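You operate a simulated robot arm through the tools that you are given. There is no shell and no other tool. Be economical: measure what you need, move in short steps, check, and stop when the job is done.

Carry out the task below with a simulated two-armed robot. There is one attempt and no reset: what you move stays moved.

## Task
Stop side 6, then lift levers 22 and 24 and slacken their tension.
Fine: both tension knobs to 0.

Only the result counts: the job must be done as asked and must still hold three seconds after the hand-in. Knocking over, shifting, dropping, spilling or breaking anything else fails it.

## Robot
Two 7-joint arms with fingered hands on one trunk, on a base that drives. Base frame: it is fixed to the floor where the robot stands at the start and does not move with it; the origin is under the middle of the robot, x ahead of it, y to its left, z up. Lengths are in mm, angles in degrees, forces in N, time in s.
The left shoulder is at the start at [24, 104, 1351], the right one opposite. With the tool pointing down near the work surface each hand reaches from about 100 to 540 mm from the robot's upright axis, wherever it stands, measured 20 degrees to its own side. Places, roughly: number 6 plate [800, 100, 1400]; number plate 21 [1800, -400, 700]; number plate 22 [2100, -500, 700]; number plate 23 [2300, -600, 700]; number plate 24 [2500, -700, 700]; number plate 25 [3000, -900, 700]; number plate 26 [3300, -900, 700]; number plate 27 [3500, -1000, 700]; number plate 28 [3800, -1100, 700]; number plate 29 [4000, -1200, 700]; roller lever 22 [2200, -300, 1300]; roller lever 24 [2700, -400, 1300]; tension knob 22 [2100, -600, 600]; tension knob 24 [2600, -800, 600]. Payload 2.4 kg a hand.
The tool frame of a hand sits at the grasp point between the pads (the TCP): z along the fingers, y along the line on which they close. The tips reach 17 mm beyond it. Largest opening 88 mm; the body of the gripper starts 47 mm behind the TCP. The gripper is a hand of 2 fingers: y runs from the thumb to the fingers, the wrist lies at [0, 0, -165] in the tool frame, and closing takes about 1.5 s.
Orientation is told as [roll, pitch, yaw] about the base's x, y, z axes, in that order, counted from this pose: with the fingers straight down and closing along the base's y, the tool's x points along the base's -x, its y along +y and its z along -z.

## Interface
- The arms move only by the tool play_rows. It takes "left_increments", "right_increments" or both (then of equal length, played together; a hand with none holds still); each is a list of rows, each an object (a shift or turn left out is 0, a gripper value left out holds the last) with "slide": the shift along the tool's x, y, z in units of 20 mm (1.0 is 20 mm), a list of three; "rot": the turn, a rotation vector about the tool's x, y, z in units of 4 degrees (1.0 is 4 degrees), a list of three. In form: [{"slide": [dx, dy, dz], "rot": [ax, ay, az]}, ...]. A call has 1 to 12 rows; each row shifts and turns the commanded pose from where the row before left it, along the tool's axes as they then stand. "left_claw" and "right_claw" are, for a hand that has rows, the gripper command, from -1 (fully open) to 1 (shut), values between in proportion, set as the call begins (left out, the last holds). A call with a number of a shift or a turn outside -1 to 1 is refused whole. Each row takes 0.2 s and may step no farther than 50 mm and 8.6 degrees from the row before; otherwise, or with a gripper value out of range, the whole call is refused. A pose out of reach is approached as far as the arm can. The call stops where the force on the tool passes 40 N (or 10 N more than at its start, if that is more) or the arm is blocked; 0.2 s more then pass. The fingers move at their own pace (about 153 mm/s each) and stop on an object; they squeeze with about 24 N. The grip force told is the motor's: it shows also when the fingers shut on nothing. Time passes only in rows, and 0.2 s behind the last, so rows that do not move let the fingers close. The reply holds the time, the measured pose of the TCP, the force on the tool along the base axes, the opening and the grip force, in the units named above and with some noise, with the torque about the TCP (base axes, N m) and any sound that the robot's microphone picked up.
- Cameras (640 x 400 px; columns grow to the right, rows downward): "scene" is now at [92.2, 5.6, 1328.9]; the picture's right is [0.09, -1.00, 0.00], its down [0.48, 0.04, -0.88] and it looks along [0.87, 0.08, 0.48] (base axes); focal length 263 px, centre (320, 200). "left" rides on the left gripper at [-50, 3, -64] in its tool frame; the picture's right is [-0.06, -1.00, 0.00], its down [0.78, -0.05, -0.62] and it looks along [0.62, -0.04, 0.79] (tool axes); focal length 275 px, centre (320, 200). "right" rides on the right gripper at [50, 3, -64] in its tool frame; the picture's right is [-0.06, 1.00, 0.00], its down [-0.78, -0.05, -0.62] and it looks along [-0.62, -0.04, 0.79] (tool axes); focal length 275 px, centre (320, 200). There is no depth. A picture from a camera that has moved, and an enlarged one, comes with that camera's place and axes in the base frame and with its lens.
- camera(camera): a new picture of that camera. No time passes.
- move_column(by): slides the trunk up (or, below 0, down) by that many mm; the arms and the scene camera ride with it, the base frame stays. It gives what a move gives, with no picture.
- base_move(legs): drives the robot by 1 to 6 legs, each [ahead, left, turn to the left] in mm, mm and degrees, along the robot's own axes; the way and the turn of a leg run together, so that a leg with both is an arc; at most 1500 mm and 180 degrees a leg. The arms and the cameras ride along, it lands a little off, and it stops where it bumps. It gives what a move gives.
- finger_targets(finger1, thumb_bend, hand): sets how far each is bent, from 0 (flat) to 1 (curled in); at 0.3 the hand is open as for a grip, at 0.7 the pads meet at the TCP. One left out holds its place. A second passes; each finger stops where it meets its share of the squeeze, and holds until it gets a number again. A gripper value or a shape takes the hand back. It gives what a move gives, with no picture; readings hold the bend of each and the force on the fingers (four entries, about 0 where the hand has none), thumb and palm.
- grasp_type(shape, hand): the hand has 2 fingers and takes this shape, open, in about a second: jaw (thumb against the fingers, like two jaws); tri (thumb and two fingers); tip (a fingertip pinch); poke (one finger out to press); point (the index stretched); flat (the hand flat); cup (the hand cupped); fist (a fist). The gripper value then closes the fingers along that shape, each until it touches; the sizes above hold for jaw. It gives what a move gives, with no picture.
- head_to(pan, tilt): turns the head with the scene camera to pan (to the left, within 60 degrees either way) and tilt (down, from -29 to 69), counted from straight ahead of the robot. It gives what a move gives.
- zoom(camera, box): a new picture of the part [left, top, right, bottom] of that camera's present view, enlarged. No time passes.
- hand_in(): hands the job in; it is judged then, once.

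Go step by step. Nothing tells you exact positions but the pictures and the camera data: compare them with the known pose of the tool, close in by small moves and look again before you grip or let go. The budget is 120 turns and 92 pictures, counting those below and the enlarged ones. Unless the task says otherwise, let go and move clear before handing in, and close with one line.

The tools are called after "Request:" by a JSON object that holds its "op" and its "data". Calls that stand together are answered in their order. play_rows: Moves the arms, as the interface text tells. Its arguments: {"type":"object","properties":{"left_increments":{"type":"array","items":{"type":"object","properties":{"slide":{"type":"array","items":{"type":"number"}},"rot":{"type":"array","items":{"type":"number"}}}}},"left_claw":{"type":"number"},"right_increments":{"type":"array","items":{"type":"object","properties":{"slide":{"type":"array","items":{"type":"number"}},"rot":{"type":"array","items":{"type":"number"}}}}},"right_claw":{"type":"number"}},"required":[]} The other tools are called the same way: move_column (by) slides the trunk up or down; grasp_type (shape, hand) gives the hand a shape; finger_targets (finger1, thumb_bend, hand) moves the fingers one by one; base_move (legs) drives the base; head_to (pan, tilt) turns the head that bears the scene camera; camera (camera) takes a picture; zoom (camera, box) takes an enlarged picture of a part of a camera's view; hand_in () hands the job in.

At the start:

```text
clock: 0.0
left_ee_pos: [378.3, 163.6, 1542.4]
left_tool_rot: [-0.1, -0.1, 0.0]
left_ft_force: [-0.3, 0.3, 1.2]
left_ft_torque: [0.01, -0.01, 0.01]
left_finger_gap: 87.8
left_grip_force: 0.0
left_shape: jaw
left_bend: [0.3, 0.3]
left_finger forces: [0.0, 0.1, 0.0, 0.1, 0.1, 0.0]
right_ee_pos: [271.5, -135.5, 1511.2]
right_tool_rot: [0.0, 0.0, -0.1]
right_ft_force: [-0.2, 0.2, -0.7]
right_ft_torque: [-0.06, 0.0, 0.0]
right_finger_gap: 87.8
right_grip_force: 0.1
right_shape: jaw
right_bend: [0.3, 0.3]
right_finger forces: [0.0, 0.0, 0.0, 0.0, 0.0, 0.0]
trunk travel left (down, up): [-580.0, 270.0]
robot x, y, heading: [-3.7, 1.2, -0.0]
head pan, tilt: [5.4, -28.6]
```

scene: 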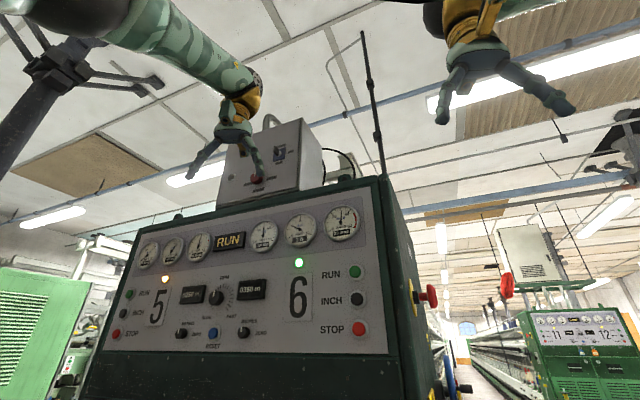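
right: 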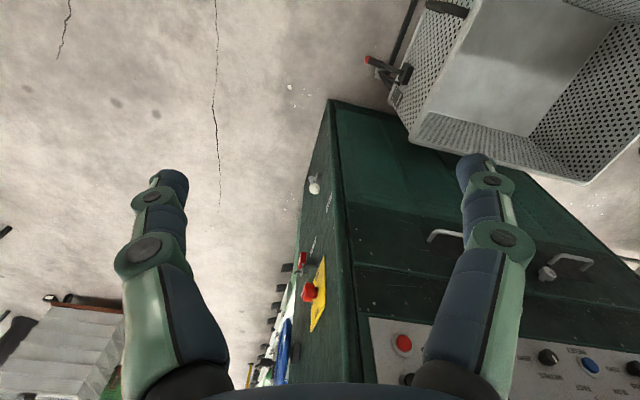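
left: 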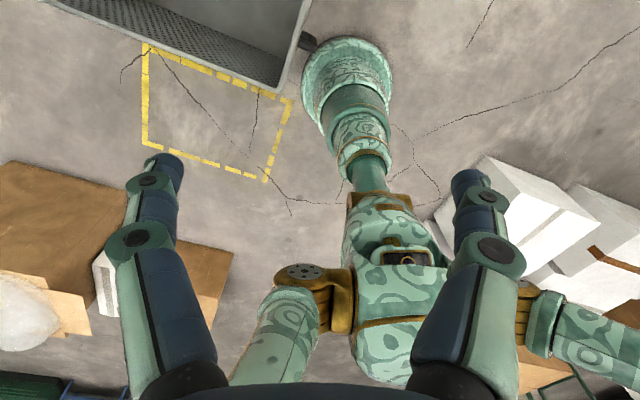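

I see the machine's end panel with the side 6 RUN/INCH/STOP buttons on its right. I'll level the head to look at it straight on.

Request:
{"op": "head_to", "data": {"pan": 0, "tilt": 0}}

Request:
{"op": "camera", "data": {"camera": "scene"}}

```text
clock: 0.9
left_ee_pos: [377.3, 163.8, 1541.2]
left_tool_rot: [-0.1, -0.1, 0.1]
left_ft_force: [0.3, 0.1, 0.3]
left_ft_torque: [-0.03, 0.0, -0.01]
left_finger_gap: 87.7
left_grip_force: 0.1
left_shape: jaw
left_bend: [0.3, 0.3]
left_finger forces: [0.1, 0.0, 0.0, 0.0, 0.0, 0.0]
right_ee_pos: [271.1, -133.8, 1510.9]
right_tool_rot: [0.0, 0.0, 0.0]
right_ft_force: [0.7, 0.9, 0.4]
right_ft_torque: [0.05, 0.03, 0.0]
right_finger_gap: 88.0
right_grip_force: 0.1
right_shape: jaw
right_bend: [0.3, 0.3]
right_finger forces: [0.0, 0.0, 0.1, 0.0, 0.1, 0.0]
trunk travel left (down, up): [-580.0, 270.0]
robot x, y, heading: [-1.1, 4.0, -0.1]
head pan, tilt: [0.0, 0.0]
```

```text
88 pictures are left
camera scene: at [115.5, -0.7, 1288.9], right [0.0, -1.0, 0.0], down [0.0, 0.0, -1.0], along [1.0, 0.0, 0.0], focal length 263 px, centre (320, 200)
```

scene: 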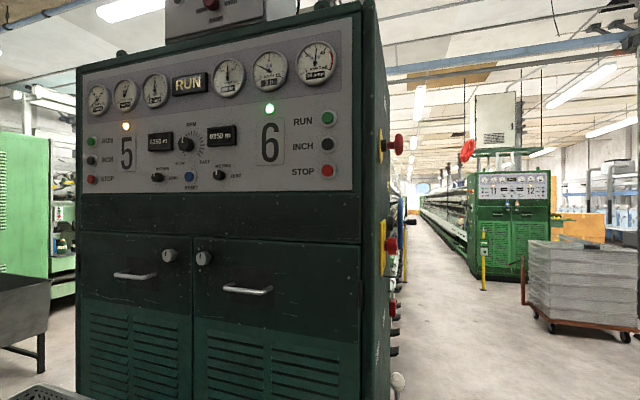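

Request:
{"op": "zoom", "data": {"camera": "scene", "box": [230, 60, 410, 200]}}

Request:
{"op": "zoom", "data": {"camera": "scene", "box": [340, 120, 440, 400]}}

```text
2.86 times, centred on (320, 130) of scene
camera zoom: at [115.5, -0.7, 1288.9], right [0.0, -1.0, 0.0], down [0.0, 0.0, -1.0], along [1.0, 0.0, 0.0], focal length 753 px, centre (320, 400)
```

zoom: 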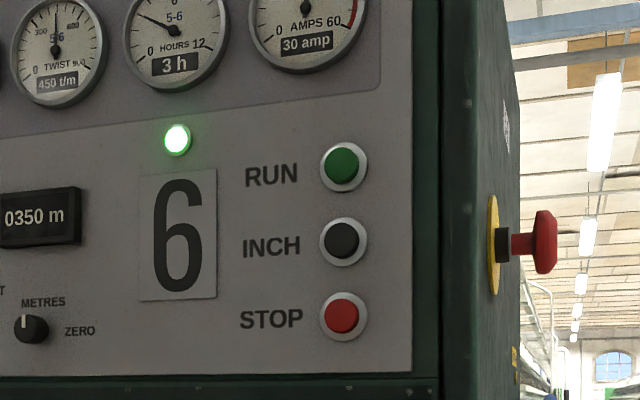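

```text
1.43 times, centred on (390, 260) of scene
camera zoom: at [115.5, -0.7, 1288.9], right [0.0, -1.0, 0.0], down [0.0, 0.0, -1.0], along [1.0, 0.0, 0.0], focal length 376 px, centre (220, 114)
```

zoom: 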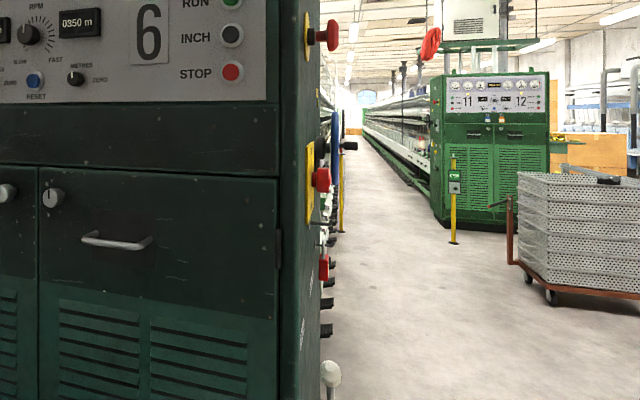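

The STOP button is the red one, roughly 650 mm ahead at about z 1360. I'll turn the base 20° right so it squares up with the panel, then look again for triangulation.

Request:
{"op": "base_move", "data": {"legs": [[0, 0, -20]]}}

Request:
{"op": "camera", "data": {"camera": "scene"}}

```text
clock: 2.4
left_ee_pos: [410.0, 23.6, 1540.7]
left_tool_rot: [0.0, -0.1, -20.0]
left_ft_force: [0.8, 0.1, -0.2]
left_ft_torque: [-0.01, -0.01, 0.04]
left_finger_gap: 87.9
left_grip_force: 0.1
left_shape: jaw
left_bend: [0.3, 0.3]
left_finger forces: [0.0, 0.0, 0.0, 0.0, 0.0, 0.0]
right_ee_pos: [208.0, -219.4, 1511.0]
right_tool_rot: [0.1, 0.1, -20.2]
right_ft_force: [-0.3, -0.8, 0.6]
right_ft_torque: [0.02, 0.0, -0.01]
right_finger_gap: 87.9
right_grip_force: 0.1
right_shape: jaw
right_bend: [0.3, 0.3]
right_finger forces: [0.0, 0.0, 0.1, 0.0, 0.0, 0.0]
trunk travel left (down, up): [-580.0, 270.0]
robot x, y, heading: [3.2, -0.9, -20.1]
head pan, tilt: [0.0, 0.0]
```

```text
85 pictures are left
camera scene: at [108.3, -41.1, 1288.8], right [-0.34, -0.94, 0.0], down [0.0, 0.0, -1.0], along [0.94, -0.34, 0.0], focal length 263 px, centre (320, 200)
```

scene: 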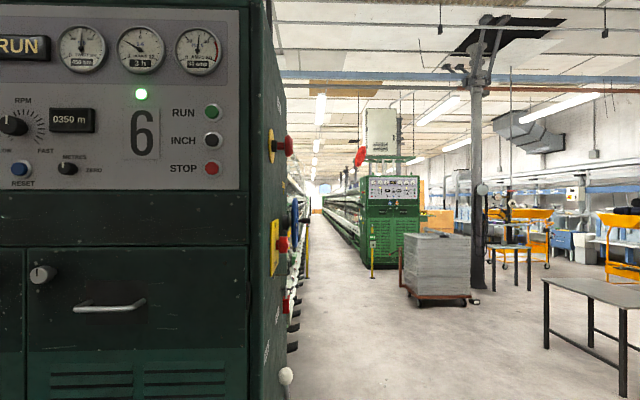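

Now roughly square to the panel. I'll shift the base left so STOP lies in front of the left arm, re-picture for triangulation, and lower the left hand.

Request:
{"op": "base_move", "data": {"legs": [[0, 110, 0]]}}

Request:
{"op": "camera", "data": {"camera": "scene"}}

Request:
{"op": "play_rows", "data": {"left_increments": [{"slide": [-0.5, 0, 1]}, {"slide": [-0.5, 0, 1]}, {"slide": [-0.5, 0, 1]}, {"slide": [-0.5, 0, 1]}, {"slide": [-0.5, 0, 1]}, {"slide": [-0.5, 0, 1]}, {"slide": [-0.5, 0, 1]}, {"slide": [-0.5, 0, 1]}, {"slide": [-0.5, 0, 1]}], "left_claw": 1}}

Request:
{"op": "play_rows", "data": {"left_increments": [{"rot": [0, -1, 0]}, {"rot": [0, -1, 0]}, {"rot": [0, -1, 0]}, {"rot": [0, -1, 0]}, {"rot": [0, -1, 0]}, {"rot": [0, -1, 0]}, {"rot": [0, -1, 0]}, {"rot": [0, -1, 0]}, {"rot": [0, -1, 0]}, {"rot": [0, -1, 0]}, {"rot": [0, -1, 0]}, {"rot": [0, -1, 0]}]}}

Request:
{"op": "play_rows", "data": {"left_increments": [{"rot": [0, -1, 0]}, {"rot": [0, -1, 0]}, {"rot": [0, -1, 0]}, {"rot": [0, -1, 0]}, {"rot": [0, -1, 0]}, {"rot": [0, -1, 0]}, {"rot": [0, -1, 0]}, {"rot": [0, -1, 0]}, {"rot": [0, -1, 0]}, {"rot": [0, -1, 0]}, {"rot": [0, -0.5, 0]}]}}

Request:
{"op": "camera", "data": {"camera": "scene"}}

Request:
{"op": "camera", "data": {"camera": "left"}}

```text
clock: 3.7
left_ee_pos: [447.2, 120.5, 1541.5]
left_tool_rot: [-0.1, -0.2, -19.8]
left_ft_force: [0.0, -0.4, 0.4]
left_ft_torque: [-0.02, 0.02, -0.01]
left_finger_gap: 87.8
left_grip_force: 0.0
left_shape: jaw
left_bend: [0.3, 0.3]
left_finger forces: [0.0, 0.1, 0.0, 0.0, 0.0, 0.0]
right_ee_pos: [243.0, -120.8, 1510.8]
right_tool_rot: [0.0, 0.0, -20.2]
right_ft_force: [-0.2, 0.0, -0.5]
right_ft_torque: [0.01, -0.03, -0.01]
right_finger_gap: 88.1
right_grip_force: 0.0
right_shape: jaw
right_bend: [0.3, 0.3]
right_finger forces: [0.1, 0.1, 0.0, 0.0, 0.0, 0.1]
trunk travel left (down, up): [-580.0, 270.0]
robot x, y, heading: [36.9, 94.2, -20.2]
head pan, tilt: [0.0, 0.0]
stopped in leg 1: the robot was blocked; the commanded pose is now the measured one
```

```text
84 pictures are left
camera scene: at [143.7, 55.9, 1288.8], right [-0.34, -0.94, 0.0], down [0.0, 0.0, -1.0], along [0.94, -0.34, 0.0], focal length 263 px, centre (320, 200)
```

scene: 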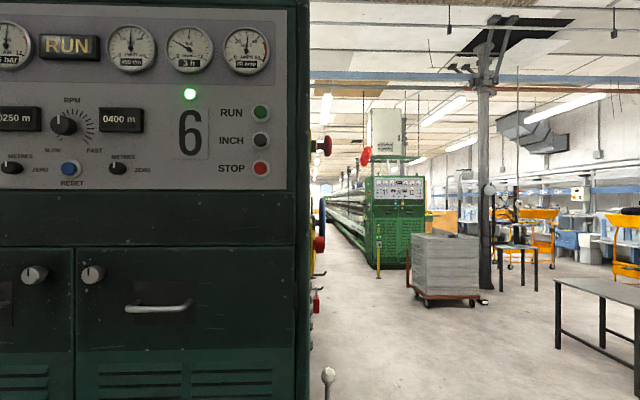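

```text
clock: 5.7
left_ee_pos: [532.4, 88.7, 1362.0]
left_tool_rot: [-0.1, -0.2, -19.8]
left_ft_force: [-0.4, -1.0, -0.4]
left_ft_torque: [-0.02, 0.0, 0.0]
left_finger_gap: 0.0
left_grip_force: 24.0
left_shape: jaw
left_bend: [0.52, 0.66]
left_finger forces: [0.1, 0.1, 0.1, 0.0, 0.0, 0.0]
right_ee_pos: [244.0, -123.2, 1511.3]
right_tool_rot: [0.1, 0.0, -20.1]
right_ft_force: [1.1, 0.3, 0.0]
right_ft_torque: [0.0, -0.04, 0.03]
right_finger_gap: 87.8
right_grip_force: 0.2
right_shape: jaw
right_bend: [0.3, 0.3]
right_finger forces: [0.0, 0.1, 0.0, 0.1, 0.0, 0.1]
trunk travel left (down, up): [-580.0, 270.0]
robot x, y, heading: [35.4, 94.6, -20.3]
head pan, tilt: [0.0, 0.0]
```

```text
clock: 8.3
left_ee_pos: [531.7, 88.5, 1361.2]
left_tool_rot: [-0.1, -48.4, -19.9]
left_ft_force: [0.1, -0.2, 0.3]
left_ft_torque: [0.01, -0.01, 0.01]
left_finger_gap: 0.0
left_grip_force: 24.0
left_shape: jaw
left_bend: [0.52, 0.66]
left_finger forces: [0.0, 0.0, 0.0, 0.1, 0.0, 0.0]
right_ee_pos: [243.0, -122.8, 1512.2]
right_tool_rot: [0.0, 0.0, -20.2]
right_ft_force: [-0.4, 0.7, -0.2]
right_ft_torque: [0.02, -0.03, -0.02]
right_finger_gap: 87.7
right_grip_force: 0.1
right_shape: jaw
right_bend: [0.3, 0.3]
right_finger forces: [0.0, 0.0, 0.1, 0.0, 0.1, 0.1]
trunk travel left (down, up): [-580.0, 270.0]
robot x, y, heading: [30.8, 93.1, -20.2]
head pan, tilt: [0.0, 0.0]
```

```text
clock: 10.7
left_ee_pos: [538.4, 107.7, 1374.3]
left_tool_rot: [-0.5, -83.7, -19.5]
left_ft_force: [-0.5, 0.4, -0.3]
left_ft_torque: [0.0, 0.03, -0.03]
left_finger_gap: 0.2
left_grip_force: 24.4
left_shape: jaw
left_bend: [0.52, 0.66]
left_finger forces: [0.0, 0.0, 0.0, 0.0, 0.0, 0.0]
left hand out of reach, approached as far as the arm can: row 9, 10
right_ee_pos: [243.3, -123.3, 1511.3]
right_tool_rot: [0.1, 0.0, -20.2]
right_ft_force: [0.4, -0.4, 0.2]
right_ft_torque: [0.01, 0.0, -0.01]
right_finger_gap: 87.8
right_grip_force: 0.0
right_shape: jaw
right_bend: [0.3, 0.3]
right_finger forces: [0.1, 0.1, 0.0, 0.0, 0.0, 0.0]
trunk travel left (down, up): [-580.0, 270.0]
robot x, y, heading: [37.3, 94.5, -20.2]
head pan, tilt: [0.0, 0.0]
```

```text
83 pictures are left
camera scene: at [143.5, 54.4, 1288.8], right [-0.34, -0.94, 0.0], down [0.0, 0.0, -1.0], along [0.94, -0.34, 0.0], focal length 263 px, centre (320, 200)
```

scene: 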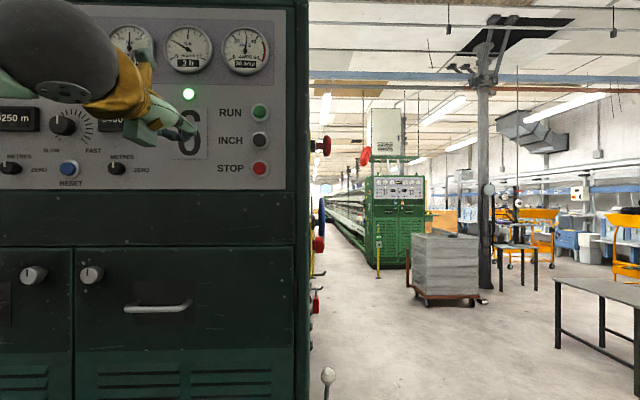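

```text
82 pictures are left
camera left: at [482.8, 130.8, 1430.3], right [-0.34, -0.94, 0.06], down [-0.67, 0.19, -0.71], along [0.66, -0.28, -0.7], focal length 275 px, centre (320, 200)
```

left: 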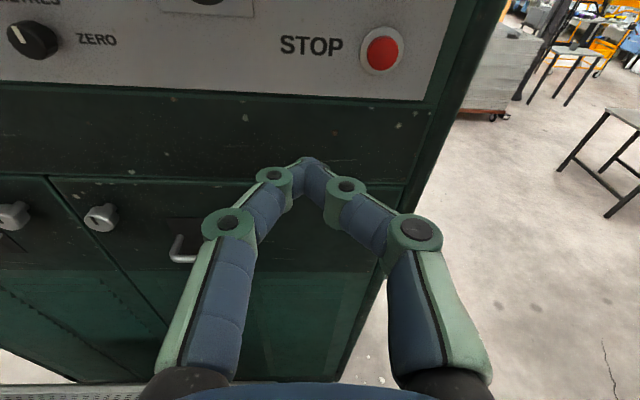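

STOP is at about [710, -18, 1357]. I'll advance 100 mm and slide right 40 mm, then re-check.

Request:
{"op": "play_rows", "data": {"left_increments": [{"slide": [0, -0.4, 1]}, {"slide": [0, -0.4, 1]}, {"slide": [0, -0.4, 1]}, {"slide": [0, -0.4, 1]}, {"slide": [0, -0.4, 1]}, {}]}}

Request:
{"op": "camera", "data": {"camera": "left"}}

Request:
{"op": "camera", "data": {"camera": "scene"}}

```text
clock: 12.1
left_ee_pos: [588.0, 96.0, 1392.5]
left_tool_rot: [-0.8, -85.8, -19.3]
left_ft_force: [-0.3, 0.3, 0.0]
left_ft_torque: [-0.01, 0.0, 0.01]
left_finger_gap: 0.1
left_grip_force: 23.7
left_shape: jaw
left_bend: [0.52, 0.66]
left_finger forces: [0.0, 0.0, 0.0, 0.0, 0.0, 0.1]
left hand out of reach, approached as far as the arm can: row 1, 2, 3, 4, 5
right_ee_pos: [244.4, -123.4, 1511.6]
right_tool_rot: [0.0, 0.0, -20.2]
right_ft_force: [0.3, 0.0, 0.4]
right_ft_torque: [0.03, -0.02, 0.01]
right_finger_gap: 88.1
right_grip_force: 0.2
right_shape: jaw
right_bend: [0.3, 0.3]
right_finger forces: [0.0, 0.1, 0.1, 0.0, 0.1, 0.0]
trunk travel left (down, up): [-580.0, 270.0]
robot x, y, heading: [34.8, 97.2, -20.0]
head pan, tilt: [0.0, 0.0]
```

```text
81 pictures are left
camera left: at [532.0, 120.2, 1445.8], right [-0.34, -0.94, 0.06], down [-0.65, 0.19, -0.74], along [0.68, -0.29, -0.67], focal length 275 px, centre (320, 200)
```

left: 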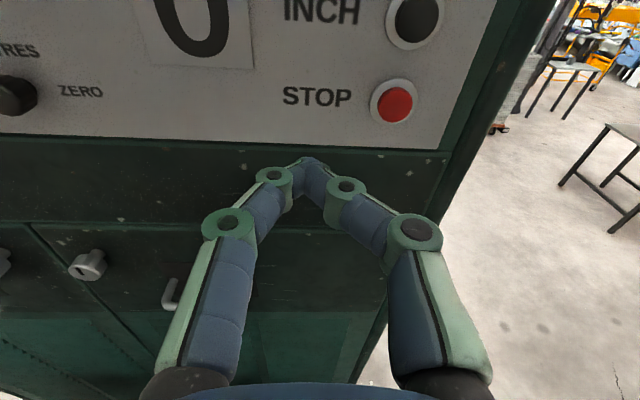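

```text
80 pictures are left
camera scene: at [143.3, 54.8, 1288.8], right [-0.34, -0.94, 0.0], down [0.0, 0.0, -1.0], along [0.94, -0.34, 0.0], focal length 263 px, centre (320, 200)
```

scene: 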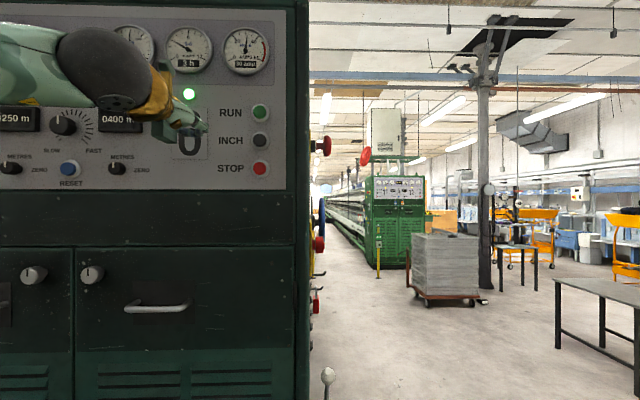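

The arm is at a joint limit at full horizontal, so I'll relax the pitch by 20° and see whether it follows.

Request:
{"op": "play_rows", "data": {"left_increments": [{"rot": [0, 1, 0]}, {"rot": [0, 1, 0]}, {"rot": [0, 1, 0]}, {"rot": [0, 1, 0]}, {"rot": [0, 1, 0]}, {}]}}

```text
clock: 13.5
left_ee_pos: [588.5, 97.2, 1391.0]
left_tool_rot: [-0.1, -66.1, -19.8]
left_ft_force: [-0.6, -0.4, 0.3]
left_ft_torque: [0.03, 0.0, -0.02]
left_finger_gap: 0.2
left_grip_force: 23.6
left_shape: jaw
left_bend: [0.52, 0.66]
left_finger forces: [0.0, 0.0, 0.0, 0.1, 0.0, 0.1]
right_ee_pos: [243.9, -123.4, 1511.5]
right_tool_rot: [0.0, 0.0, -20.2]
right_ft_force: [0.6, -0.7, 0.1]
right_ft_torque: [0.03, 0.02, 0.01]
right_finger_gap: 87.8
right_grip_force: 0.1
right_shape: jaw
right_bend: [0.3, 0.3]
right_finger forces: [0.0, 0.0, 0.0, 0.0, 0.0, 0.0]
trunk travel left (down, up): [-580.0, 270.0]
robot x, y, heading: [34.2, 96.8, -20.1]
head pan, tilt: [0.0, 0.0]
```

Command re-anchors at the reached pose; pitch -66° works. Moving to a pre-contact position in front of STOP.

Request:
{"op": "play_rows", "data": {"left_increments": [{"slide": [-0.12, -0.66, 0.9]}, {"slide": [-0.12, -0.66, 0.9]}, {"slide": [-0.12, -0.66, 0.9]}, {"slide": [-0.12, -0.66, 0.9]}, {"slide": [-0.12, -0.66, 0.9]}, {}]}}

Request:
{"op": "camera", "data": {"camera": "left"}}

Request:
{"op": "camera", "data": {"camera": "scene"}}

```text
clock: 14.9
left_ee_pos: [649.2, 5.9, 1365.7]
left_tool_rot: [-0.1, -66.2, -19.9]
left_ft_force: [0.2, 0.6, -0.1]
left_ft_torque: [-0.04, 0.03, 0.01]
left_finger_gap: 0.0
left_grip_force: 23.9
left_shape: jaw
left_bend: [0.52, 0.66]
left_finger forces: [0.0, 0.1, 0.0, 0.0, 0.1, 0.0]
right_ee_pos: [243.7, -123.6, 1510.7]
right_tool_rot: [0.0, 0.1, -20.2]
right_ft_force: [-0.5, 0.0, -0.5]
right_ft_torque: [0.01, -0.01, 0.02]
right_finger_gap: 87.8
right_grip_force: 0.0
right_shape: jaw
right_bend: [0.3, 0.3]
right_finger forces: [0.0, 0.1, 0.0, 0.0, 0.0, 0.1]
trunk travel left (down, up): [-580.0, 270.0]
robot x, y, heading: [35.5, 95.0, -20.1]
head pan, tilt: [0.0, 0.0]
```

```text
79 pictures are left
camera left: at [612.1, 20.7, 1436.7], right [-0.32, -0.95, 0.06], down [-0.85, 0.26, -0.47], along [0.43, -0.2, -0.88], focal length 275 px, centre (320, 200)
```

left: 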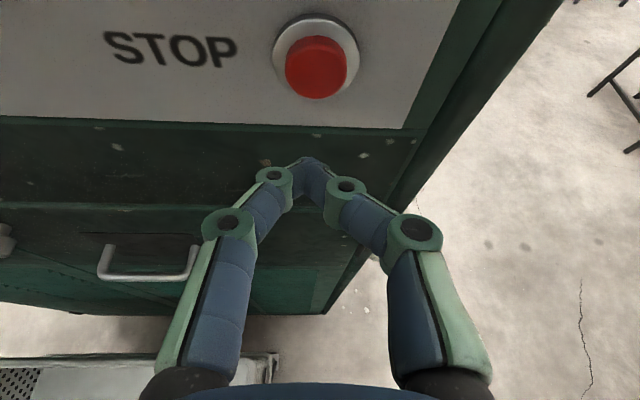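

```text
78 pictures are left
camera scene: at [143.3, 55.0, 1288.8], right [-0.34, -0.94, 0.0], down [0.0, 0.0, -1.0], along [0.94, -0.34, 0.0], focal length 263 px, centre (320, 200)
```

scene: 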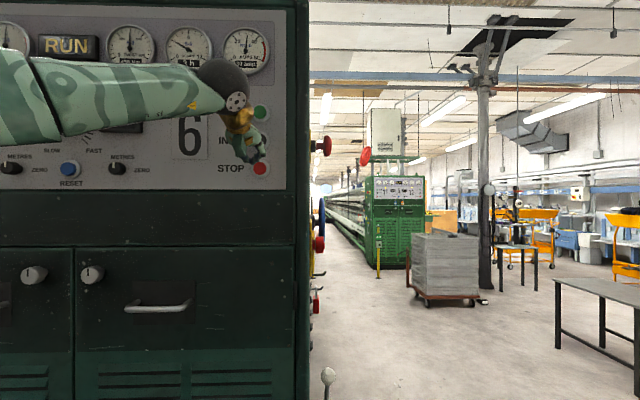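

Aligned laterally and in height; about 52 mm to contact. Pushing forward steadily.

Request:
{"op": "play_rows", "data": {"left_increments": [{"slide": [-0.2, 0.05, 0.457]}, {"slide": [-0.2, 0.05, 0.457]}, {"slide": [-0.2, 0, 0.457]}, {"slide": [-0.2, 0, 0.457]}, {"slide": [-0.1, 0, 0.228]}, {"slide": [-0.1, 0, 0.228]}, {"slide": [-0.1, 0, 0.228]}, {"slide": [-0.1, 0, 0.228]}]}}

Request:
{"op": "camera", "data": {"camera": "left"}}

```text
clock: 16.7
left_ee_pos: [702.7, -11.9, 1365.8]
left_tool_rot: [-0.1, -66.1, -19.7]
left_ft_force: [-17.2, 7.5, -3.9]
left_ft_torque: [0.0, 0.17, 0.09]
left_finger_gap: 0.1
left_grip_force: 24.5
left_shape: jaw
left_bend: [0.53, 0.66]
left_finger forces: [0.0, 0.0, 0.1, 0.1, 0.0, 0.1]
right_ee_pos: [239.8, -123.0, 1511.9]
right_tool_rot: [0.0, -0.2, -20.2]
right_ft_force: [0.0, -0.4, -0.8]
right_ft_torque: [-0.03, -0.02, 0.01]
right_finger_gap: 87.9
right_grip_force: 0.1
right_shape: jaw
right_bend: [0.3, 0.3]
right_finger forces: [0.0, 0.1, 0.0, 0.0, 0.1, 0.1]
trunk travel left (down, up): [-580.0, 270.0]
robot x, y, heading: [37.5, 94.6, -20.0]
head pan, tilt: [0.0, 0.0]
heard: click
```

```text
77 pictures are left
camera left: at [665.1, 3.9, 1437.4], right [-0.32, -0.95, 0.06], down [-0.85, 0.25, -0.47], along [0.43, -0.2, -0.88], focal length 275 px, centre (320, 200)
```

left: 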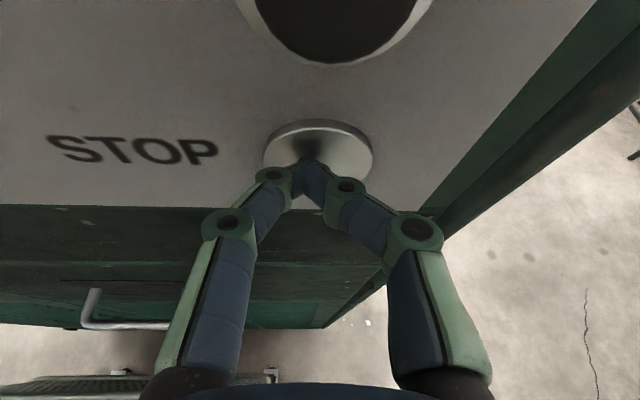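

Clicked. I'll back off and check the lamp.

Request:
{"op": "play_rows", "data": {"left_increments": [{"slide": [0.3, 0, -0.8]}, {"slide": [0.3, 0, -0.8]}, {"slide": [0.3, 0, -0.8]}, {"slide": [0.3, 0, -0.8]}, {"slide": [0.3, 0, -0.8]}, {"slide": [0.3, 0.4, -0.8]}, {"slide": [0, 0.4, -0.8]}, {"slide": [0, 0.4, -0.8]}, {"slide": [0, 0.4, -0.8]}]}}

Request:
{"op": "camera", "data": {"camera": "scene"}}

```text
clock: 18.7
left_ee_pos: [576.5, 67.4, 1390.6]
left_tool_rot: [-0.2, -66.1, -19.7]
left_ft_force: [0.0, 0.5, 1.2]
left_ft_torque: [-0.03, 0.01, 0.01]
left_finger_gap: 0.0
left_grip_force: 23.9
left_shape: jaw
left_bend: [0.53, 0.66]
left_finger forces: [0.0, 0.1, 0.1, 0.0, 0.0, 0.0]
right_ee_pos: [243.0, -123.0, 1511.8]
right_tool_rot: [0.0, 0.0, -20.2]
right_ft_force: [-0.7, -0.8, 0.6]
right_ft_torque: [0.0, -0.02, -0.02]
right_finger_gap: 87.9
right_grip_force: 0.1
right_shape: jaw
right_bend: [0.3, 0.3]
right_finger forces: [0.0, 0.1, 0.0, 0.0, 0.0, 0.0]
trunk travel left (down, up): [-580.0, 270.0]
robot x, y, heading: [35.9, 96.3, -20.0]
head pan, tilt: [0.0, 0.0]
```

```text
76 pictures are left
camera scene: at [143.2, 55.0, 1288.8], right [-0.34, -0.94, 0.0], down [0.0, 0.0, -1.0], along [0.94, -0.34, 0.0], focal length 263 px, centre (320, 200)
```

scene: 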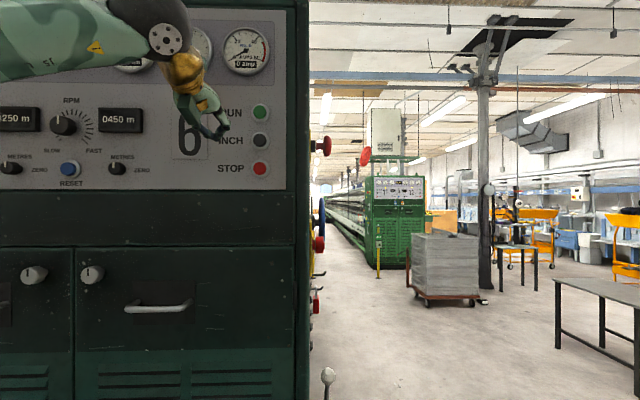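

Amps read 0, so side 6 appears stopped. Now I'll shift right clear of the machine and drive down its side.

Request:
{"op": "base_move", "data": {"legs": [[-30, -650, 0], [1300, 0, 0]]}}

Request:
{"op": "head_to", "data": {"pan": 45, "tilt": 15}}

Request:
{"op": "camera", "data": {"camera": "scene"}}

```text
clock: 28.4
left_ee_pos: [1543.0, -1003.3, 1389.4]
left_tool_rot: [-0.2, -66.0, -20.7]
left_ft_force: [-0.2, 0.1, 0.0]
left_ft_torque: [-0.01, -0.03, 0.01]
left_finger_gap: 0.3
left_grip_force: 23.7
left_shape: jaw
left_bend: [0.53, 0.66]
left_finger forces: [0.0, 0.0, 0.0, 0.0, 0.0, 0.0]
right_ee_pos: [1206.5, -1188.0, 1510.6]
right_tool_rot: [0.0, 0.1, -21.0]
right_ft_force: [0.2, -0.2, -0.8]
right_ft_torque: [-0.04, -0.02, 0.01]
right_finger_gap: 88.1
right_grip_force: 0.1
right_shape: jaw
right_bend: [0.3, 0.3]
right_finger forces: [0.0, 0.0, 0.1, 0.1, 0.0, 0.0]
trunk travel left (down, up): [-580.0, 270.0]
robot x, y, heading: [1000.1, -967.7, -20.8]
head pan, tilt: [0.0, 0.0]
```

```text
clock: 29.6
left_ee_pos: [1543.5, -1002.7, 1390.1]
left_tool_rot: [-0.2, -66.1, -20.6]
left_ft_force: [-0.4, -0.4, 0.0]
left_ft_torque: [-0.03, -0.01, -0.02]
left_finger_gap: 0.0
left_grip_force: 23.8
left_shape: jaw
left_bend: [0.53, 0.66]
left_finger forces: [0.1, 0.1, 0.0, 0.1, 0.0, 0.1]
right_ee_pos: [1206.2, -1188.2, 1510.6]
right_tool_rot: [0.0, 0.1, -21.0]
right_ft_force: [-1.0, -0.2, 0.2]
right_ft_torque: [0.01, 0.0, -0.01]
right_finger_gap: 88.2
right_grip_force: 0.0
right_shape: jaw
right_bend: [0.3, 0.3]
right_finger forces: [0.1, 0.1, 0.1, 0.1, 0.0, 0.0]
trunk travel left (down, up): [-580.0, 270.0]
robot x, y, heading: [999.0, -964.2, -20.8]
head pan, tilt: [45.0, 15.0]
```

```text
75 pictures are left
camera scene: at [1111.6, -941.5, 1261.2], right [0.37, -0.93, 0.0], down [-0.27, -0.11, -0.96], along [0.89, 0.35, -0.29], focal length 263 px, centre (320, 200)
```

scene: 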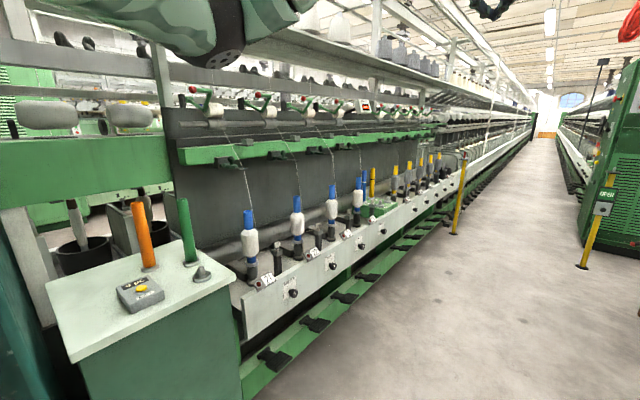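

I see the spindle row, with plates and knobs on the white rail and rollers with levers above. Zooming in to identify the positions.

Request:
{"op": "zoom", "data": {"camera": "scene", "box": [230, 170, 430, 310]}}

Request:
{"op": "zoom", "data": {"camera": "scene", "box": [170, 70, 410, 190]}}

```text
2.86 times, centred on (330, 240) of scene
camera zoom: at [1111.6, -941.5, 1261.2], right [0.37, -0.93, 0.0], down [-0.27, -0.11, -0.96], along [0.89, 0.35, -0.29], focal length 753 px, centre (291, 86)
```

zoom: 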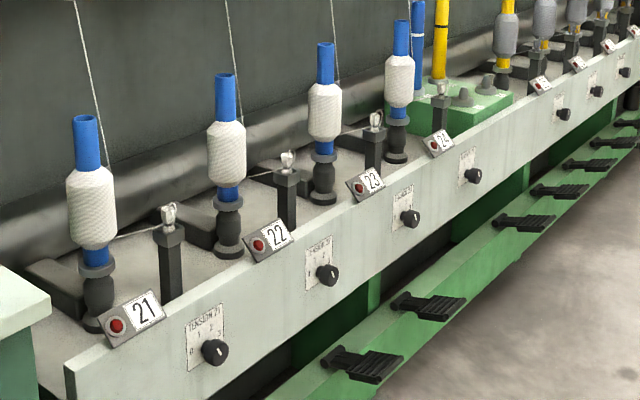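

```text
2.67 times, centred on (290, 130) of scene
camera zoom: at [1111.6, -941.5, 1261.2], right [0.37, -0.93, 0.0], down [-0.27, -0.11, -0.96], along [0.89, 0.35, -0.29], focal length 702 px, centre (400, 387)
```

zoom: 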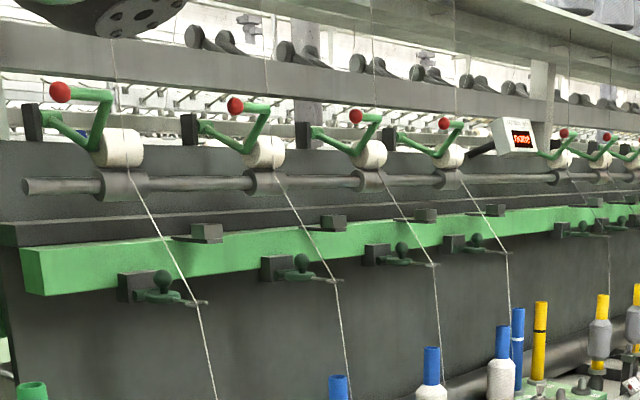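

Clear layout: plates 21–24 with knobs below-right of each and red-ball levers above. I'll drive alongside position 22 and turn to face the machine.

Request:
{"op": "base_move", "data": {"legs": [[950, 0, 0], [0, 0, 90.8]]}}

Request:
{"op": "head_to", "data": {"pan": 0, "tilt": 10}}

Request:
{"op": "camera", "data": {"camera": "scene"}}

```text
clock: 38.4
left_ee_pos: [1908.3, -761.1, 1390.1]
left_tool_rot: [-0.2, -66.1, 70.8]
left_ft_force: [-0.7, -0.1, -0.5]
left_ft_torque: [-0.03, 0.0, -0.02]
left_finger_gap: 0.0
left_grip_force: 24.2
left_shape: jaw
left_bend: [0.53, 0.66]
left_finger forces: [0.0, 0.1, 0.0, 0.0, 0.0, 0.1]
right_ee_pos: [2101.2, -1092.9, 1512.1]
right_tool_rot: [0.0, 0.0, 70.5]
right_ft_force: [0.3, -0.1, 0.7]
right_ft_torque: [0.01, -0.03, 0.0]
right_finger_gap: 87.7
right_grip_force: 0.0
right_shape: jaw
right_bend: [0.3, 0.3]
right_finger forces: [0.0, 0.0, 0.0, 0.0, 0.0, 0.1]
trunk travel left (down, up): [-580.0, 270.0]
robot x, y, heading: [1884.8, -1301.1, 70.5]
head pan, tilt: [45.0, 15.0]
```

```text
clock: 39.5
left_ee_pos: [1908.5, -761.8, 1392.2]
left_tool_rot: [-0.2, -66.0, 70.8]
left_ft_force: [-0.5, 0.0, 0.3]
left_ft_torque: [-0.02, -0.02, 0.0]
left_finger_gap: 0.2
left_grip_force: 23.9
left_shape: jaw
left_bend: [0.53, 0.66]
left_finger forces: [0.0, 0.0, 0.0, 0.0, 0.0, 0.1]
right_ee_pos: [2100.2, -1092.3, 1512.4]
right_tool_rot: [-0.1, -0.1, 70.5]
right_ft_force: [-0.1, 0.4, 0.0]
right_ft_torque: [-0.02, -0.02, -0.03]
right_finger_gap: 88.1
right_grip_force: 0.1
right_shape: jaw
right_bend: [0.3, 0.3]
right_finger forces: [0.0, 0.0, 0.0, 0.0, 0.0, 0.0]
trunk travel left (down, up): [-580.0, 270.0]
robot x, y, heading: [1886.8, -1300.8, 70.3]
head pan, tilt: [0.0, 10.0]
```

```text
72 pictures are left
camera scene: at [1923.1, -1191.3, 1272.8], right [0.94, -0.33, 0.0], down [-0.06, -0.16, -0.98], along [0.33, 0.93, -0.17], focal length 263 px, centre (320, 200)
```

scene: 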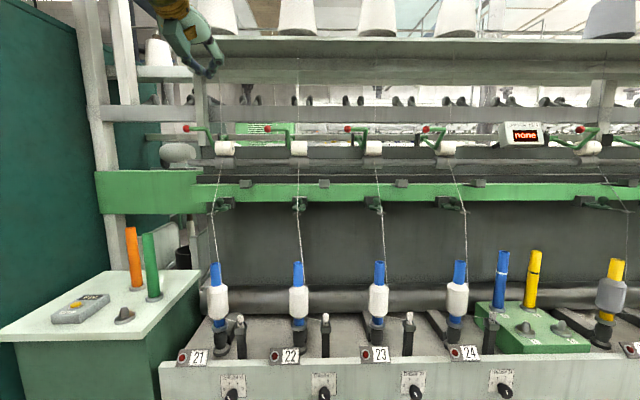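

Request:
{"op": "zoom", "data": {"camera": "scene", "box": [230, 100, 350, 220]}}

Request:
{"op": "zoom", "data": {"camera": "scene", "box": [260, 330, 540, 400]}}

```text
3.33 times, centred on (290, 160) of scene
camera zoom: at [1923.1, -1191.3, 1272.8], right [0.94, -0.33, 0.0], down [-0.06, -0.16, -0.98], along [0.33, 0.93, -0.17], focal length 878 px, centre (420, 333)
```

zoom: 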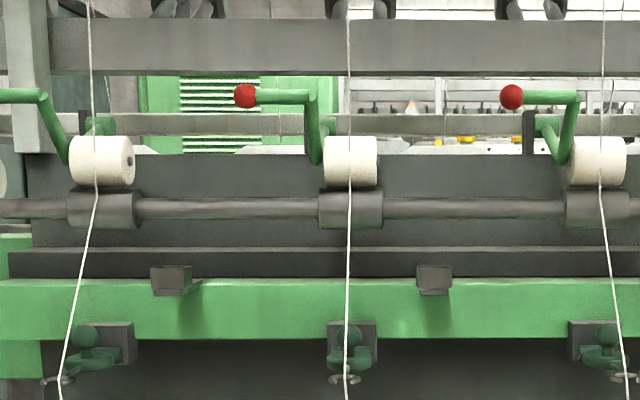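

```text
2.29 times, centred on (400, 365) of scene
camera zoom: at [1923.1, -1191.3, 1272.8], right [0.94, -0.33, 0.0], down [-0.06, -0.16, -0.98], along [0.33, 0.93, -0.17], focal length 602 px, centre (137, -177)
```

zoom: 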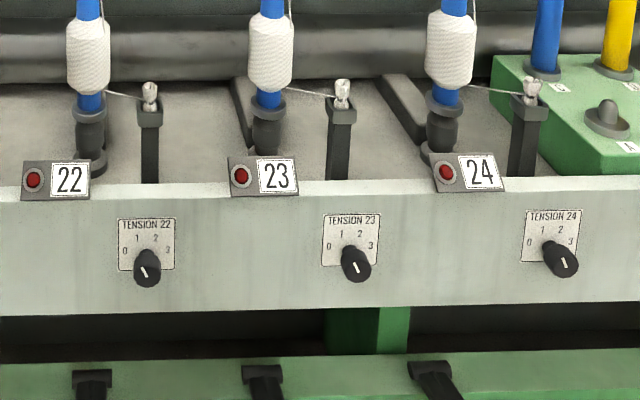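

Each lever's red ball hangs left of its roller; lifting swings it about the bracket behind. I'll lower the trunk so the hand can go fully horizontal, and try it.

Request:
{"op": "move_column", "data": {"by": -200}}

Request:
{"op": "play_rows", "data": {"left_increments": [{"slide": [-1, 0, 0.2], "rot": [0, -1, 0]}, {"slide": [-1, 0, 0], "rot": [0, -1, 0]}, {"slide": [-1, 0, 0], "rot": [0, -1, 0]}, {"slide": [-1, 0, 0], "rot": [0, -1, 0]}, {"slide": [-1, 0, 0], "rot": [0, -1, 0]}, {"slide": [-1, 0, 0], "rot": [0, -1, 0]}]}}

```text
clock: 41.7
left_ee_pos: [1909.4, -761.9, 1191.1]
left_tool_rot: [-0.1, -66.2, 70.7]
left_ft_force: [0.9, -0.4, -0.3]
left_ft_torque: [0.0, 0.02, 0.0]
left_finger_gap: 0.0
left_grip_force: 24.3
left_shape: jaw
left_bend: [0.53, 0.66]
left_finger forces: [0.0, 0.1, 0.1, 0.0, 0.0, 0.0]
right_ee_pos: [2101.7, -1093.7, 1312.6]
right_tool_rot: [0.0, 0.0, 70.5]
right_ft_force: [0.9, -0.6, -0.7]
right_ft_torque: [-0.01, -0.02, 0.01]
right_finger_gap: 88.0
right_grip_force: 0.0
right_shape: jaw
right_bend: [0.3, 0.3]
right_finger forces: [0.0, 0.0, 0.1, 0.1, 0.1, 0.0]
trunk travel left (down, up): [-380.0, 470.0]
robot x, y, heading: [1881.9, -1300.7, 70.2]
head pan, tilt: [0.0, 10.0]
```

```text
clock: 43.1
left_ee_pos: [1917.7, -730.8, 1305.7]
left_tool_rot: [-169.4, -89.9, -119.9]
left_ft_force: [0.3, 0.0, 0.4]
left_ft_torque: [-0.03, -0.01, 0.01]
left_finger_gap: 0.1
left_grip_force: 23.8
left_shape: jaw
left_bend: [0.53, 0.66]
left_finger forces: [0.0, 0.0, 0.0, 0.0, 0.0, 0.0]
right_ee_pos: [2100.6, -1093.1, 1310.4]
right_tool_rot: [-0.1, 0.1, 70.5]
right_ft_force: [0.6, 0.8, 0.5]
right_ft_torque: [-0.03, 0.01, 0.03]
right_finger_gap: 87.7
right_grip_force: 0.1
right_shape: jaw
right_bend: [0.3, 0.3]
right_finger forces: [0.0, 0.0, 0.1, 0.0, 0.0, 0.0]
trunk travel left (down, up): [-380.0, 470.0]
robot x, y, heading: [1888.2, -1304.9, 70.4]
head pan, tilt: [0.0, 10.0]
```

The hand is now horizontal. New views for triangulation.

Request:
{"op": "camera", "data": {"camera": "left"}}

Request:
{"op": "zoom", "data": {"camera": "scene", "box": [200, 20, 500, 207]}}

```text
69 pictures are left
camera left: at [1892.2, -789.6, 1354.7], right [0.94, -0.33, 0.06], down [-0.16, -0.6, -0.79], along [0.3, 0.73, -0.61], focal length 275 px, centre (320, 200)
```

left: 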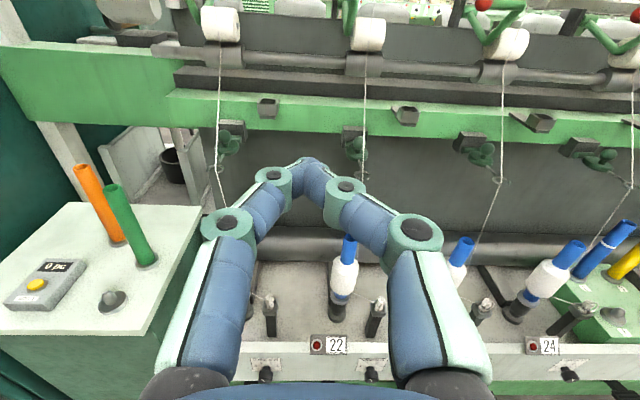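

```text
2.13 times, centred on (350, 114) of scene
camera zoom: at [1924.4, -1187.9, 1071.7], right [0.94, -0.33, 0.0], down [-0.06, -0.16, -0.98], along [0.33, 0.93, -0.17], focal length 562 px, centre (256, 384)
```

zoom: 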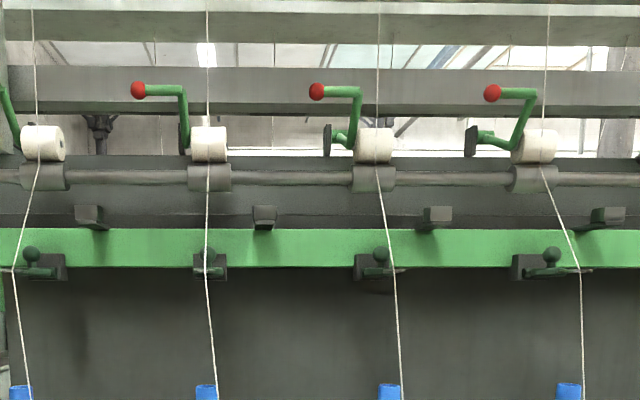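

Ball 22 is at about [2061, -299, 1352], 1000 mm ahead of the robot axis. Before driving closer, I'll look down at pedal/base clearance.

Request:
{"op": "head_to", "data": {"pan": 0, "tilt": 55}}

Request:
{"op": "camera", "data": {"camera": "scene"}}

```text
clock: 44.2
left_ee_pos: [1918.2, -731.8, 1304.8]
left_tool_rot: [-150.7, -90.0, -138.7]
left_ft_force: [0.4, 0.6, -0.4]
left_ft_torque: [0.01, 0.0, 0.02]
left_finger_gap: 0.0
left_grip_force: 23.9
left_shape: jaw
left_bend: [0.53, 0.66]
left_finger forces: [0.1, 0.1, 0.0, 0.0, 0.0, 0.0]
right_ee_pos: [2101.2, -1092.2, 1310.6]
right_tool_rot: [0.0, 0.0, 70.5]
right_ft_force: [0.5, 1.2, 0.1]
right_ft_torque: [-0.01, -0.02, 0.02]
right_finger_gap: 88.1
right_grip_force: 0.1
right_shape: jaw
right_bend: [0.3, 0.3]
right_finger forces: [0.0, 0.0, 0.0, 0.1, 0.0, 0.0]
trunk travel left (down, up): [-380.0, 470.0]
robot x, y, heading: [1884.7, -1305.3, 70.7]
head pan, tilt: [0.0, 55.0]
```

```text
67 pictures are left
camera scene: at [1917.5, -1207.6, 1003.4], right [0.94, -0.33, 0.0], down [-0.27, -0.77, -0.57], along [0.19, 0.54, -0.82], focal length 263 px, centre (320, 200)
```

scene: 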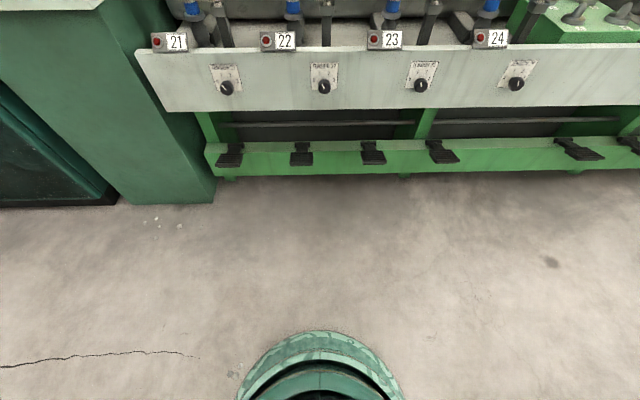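

Clearance is ample: base front about 250 mm from axis, rail and cabinet beyond 730 mm. I'll drive 290 mm closer; the ball will then be ~710 mm ahead, with the hand tip at 565.

Request:
{"op": "base_move", "data": {"legs": [[290, 0, -0.3]]}}

Request:
{"op": "head_to", "data": {"pan": 5, "tilt": -15}}

Request:
{"op": "camera", "data": {"camera": "scene"}}

Request:
{"op": "camera", "data": {"camera": "left"}}

```text
clock: 46.2
left_ee_pos: [2017.6, -455.5, 1305.5]
left_tool_rot: [-152.1, -89.9, -137.5]
left_ft_force: [-0.1, -0.5, 0.0]
left_ft_torque: [-0.01, 0.01, 0.01]
left_finger_gap: 0.0
left_grip_force: 24.1
left_shape: jaw
left_bend: [0.53, 0.66]
left_finger forces: [0.1, 0.0, 0.0, 0.0, 0.1, 0.1]
right_ee_pos: [2199.7, -818.7, 1310.3]
right_tool_rot: [0.0, 0.0, 70.2]
right_ft_force: [-0.5, 0.5, 0.0]
right_ft_torque: [-0.02, -0.03, -0.02]
right_finger_gap: 88.0
right_grip_force: 0.0
right_shape: jaw
right_bend: [0.3, 0.3]
right_finger forces: [0.0, 0.0, 0.1, 0.0, 0.1, 0.0]
trunk travel left (down, up): [-380.0, 470.0]
robot x, y, heading: [1977.8, -1028.6, 70.3]
head pan, tilt: [0.0, 55.0]
```

```text
clock: 47.6
left_ee_pos: [2017.2, -456.8, 1304.1]
left_tool_rot: [-157.2, -89.8, -132.2]
left_ft_force: [1.4, -0.6, -0.7]
left_ft_torque: [0.04, -0.02, 0.02]
left_finger_gap: 0.0
left_grip_force: 24.1
left_shape: jaw
left_bend: [0.53, 0.66]
left_finger forces: [0.1, 0.1, 0.0, 0.0, 0.1, 0.0]
right_ee_pos: [2199.8, -820.0, 1311.5]
right_tool_rot: [0.1, -0.1, 70.3]
right_ft_force: [0.1, -0.3, 0.4]
right_ft_torque: [-0.01, 0.03, 0.03]
right_finger_gap: 88.0
right_grip_force: 0.0
right_shape: jaw
right_bend: [0.3, 0.3]
right_finger forces: [0.1, 0.0, 0.0, 0.0, 0.0, 0.1]
trunk travel left (down, up): [-380.0, 470.0]
robot x, y, heading: [1984.6, -1030.4, 70.3]
head pan, tilt: [5.0, -15.0]
```

```text
66 pictures are left
camera scene: at [2011.2, -923.5, 1110.1], right [0.97, -0.25, 0.0], down [0.07, 0.25, -0.97], along [0.24, 0.93, 0.26], focal length 263 px, centre (320, 200)
```

scene: 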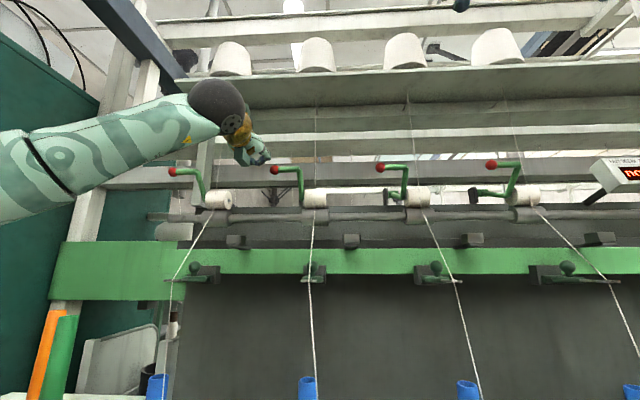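

```text
65 pictures are left
camera left: at [1990.8, -515.4, 1354.4], right [0.94, -0.33, 0.06], down [-0.16, -0.6, -0.79], along [0.3, 0.73, -0.62], focal length 275 px, centre (320, 200)
```

left: 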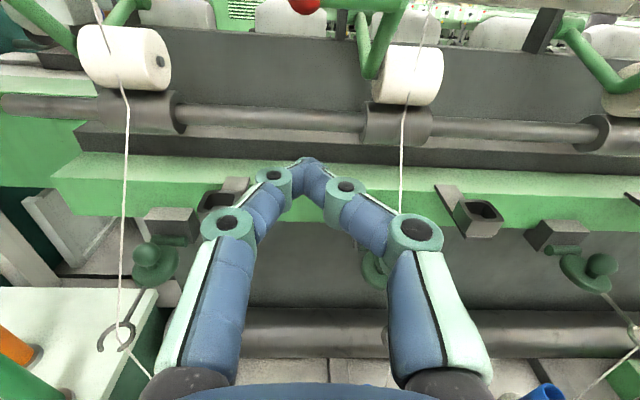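

Ball confirmed around [2060, -298, 1348]. The left hand is laterally in line; I'll slide forward 160 mm beneath the handle bar.

Request:
{"op": "play_rows", "data": {"left_increments": [{"slide": [0, 0, 1]}, {"slide": [0, 0, 1]}, {"slide": [0, 0, 1]}, {"slide": [0, 0, 1]}, {"slide": [0, 0, 1]}, {"slide": [0, 0, 1]}]}}

Request:
{"op": "camera", "data": {"camera": "left"}}

Request:
{"op": "zoom", "data": {"camera": "scene", "box": [200, 120, 380, 240]}}

```text
clock: 49.0
left_ee_pos: [2056.4, -341.9, 1306.0]
left_tool_rot: [-172.3, -89.8, -117.1]
left_ft_force: [0.1, -0.6, 0.5]
left_ft_torque: [0.0, 0.01, 0.0]
left_finger_gap: 0.0
left_grip_force: 24.5
left_shape: jaw
left_bend: [0.53, 0.66]
left_finger forces: [0.1, 0.0, 0.1, 0.0, 0.0, 0.0]
right_ee_pos: [2199.7, -820.6, 1312.6]
right_tool_rot: [-0.1, 0.0, 70.3]
right_ft_force: [-1.1, 0.8, 0.0]
right_ft_torque: [-0.02, -0.01, 0.02]
right_finger_gap: 87.8
right_grip_force: 0.2
right_shape: jaw
right_bend: [0.3, 0.3]
right_finger forces: [0.0, 0.0, 0.1, 0.0, 0.1, 0.0]
trunk travel left (down, up): [-380.0, 470.0]
robot x, y, heading: [1982.2, -1029.1, 70.7]
head pan, tilt: [5.0, -15.0]
```

```text
64 pictures are left
camera left: at [2030.7, -401.8, 1355.5], right [0.94, -0.33, 0.06], down [-0.16, -0.6, -0.79], along [0.3, 0.73, -0.61], focal length 275 px, centre (320, 200)
```

left: 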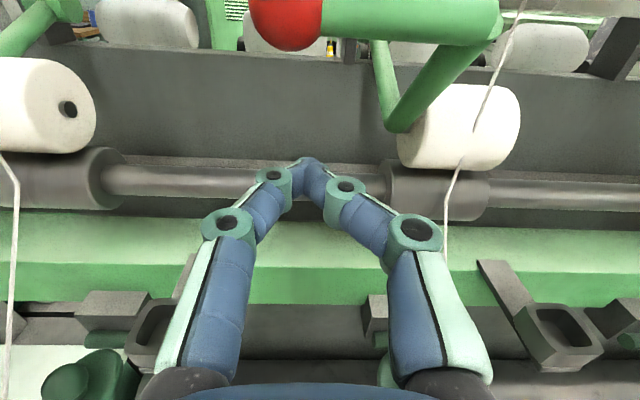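

```text
3.33 times, centred on (290, 180) of scene
camera zoom: at [2011.3, -923.6, 1110.1], right [0.97, -0.25, 0.0], down [0.07, 0.25, -0.97], along [0.24, 0.93, 0.26], focal length 878 px, centre (420, 267)
```

zoom: 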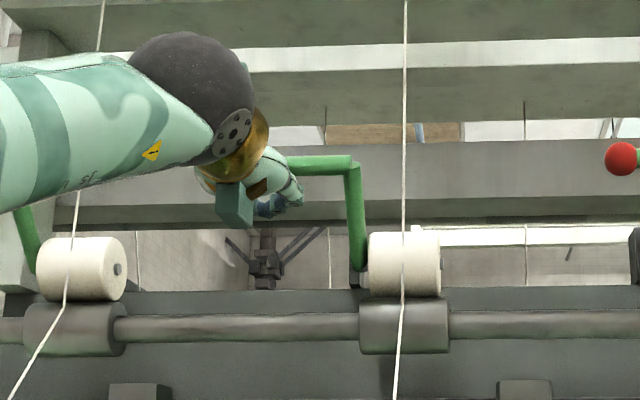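

Ball is now ~42 mm ahead and ~40 mm above the fingers, slightly left; moving 42 mm forward, then raising gently to contact.

Request:
{"op": "play_rows", "data": {"left_increments": [{"slide": [0, -0.1, 1]}, {"slide": [0, -0.1, 1]}, {"slide": [-0.5, 0, 0]}, {"slide": [-0.5, 0, 0]}, {"slide": [-0.5, 0, 0]}]}}

Request:
{"op": "camera", "data": {"camera": "left"}}

```text
clock: 50.2
left_ee_pos: [2068.0, -320.2, 1318.2]
left_tool_rot: [-156.1, -89.8, -133.4]
left_ft_force: [-0.9, 0.4, -0.2]
left_ft_torque: [-0.01, -0.01, 0.04]
left_finger_gap: 0.0
left_grip_force: 23.9
left_shape: jaw
left_bend: [0.53, 0.66]
left_finger forces: [0.0, 0.0, 0.0, 0.0, 0.0, 0.0]
left hand out of reach, approached as far as the arm can: row 2, 3, 4, 5
right_ee_pos: [2199.5, -819.2, 1310.0]
right_tool_rot: [0.0, 0.0, 70.3]
right_ft_force: [-0.3, 0.3, -0.1]
right_ft_torque: [0.0, 0.01, 0.01]
right_finger_gap: 87.7
right_grip_force: 0.0
right_shape: jaw
right_bend: [0.3, 0.3]
right_finger forces: [0.1, 0.0, 0.0, 0.0, 0.1, 0.1]
trunk travel left (down, up): [-380.0, 470.0]
robot x, y, heading: [1985.2, -1031.0, 70.7]
head pan, tilt: [5.0, -15.0]
```

```text
62 pictures are left
camera left: at [2042.6, -378.9, 1368.2], right [0.94, -0.33, 0.06], down [-0.16, -0.6, -0.79], along [0.3, 0.73, -0.62], focal length 275 px, centre (320, 200)
```

left: 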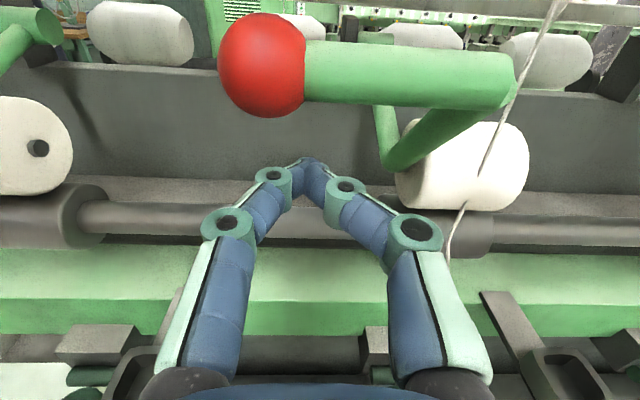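

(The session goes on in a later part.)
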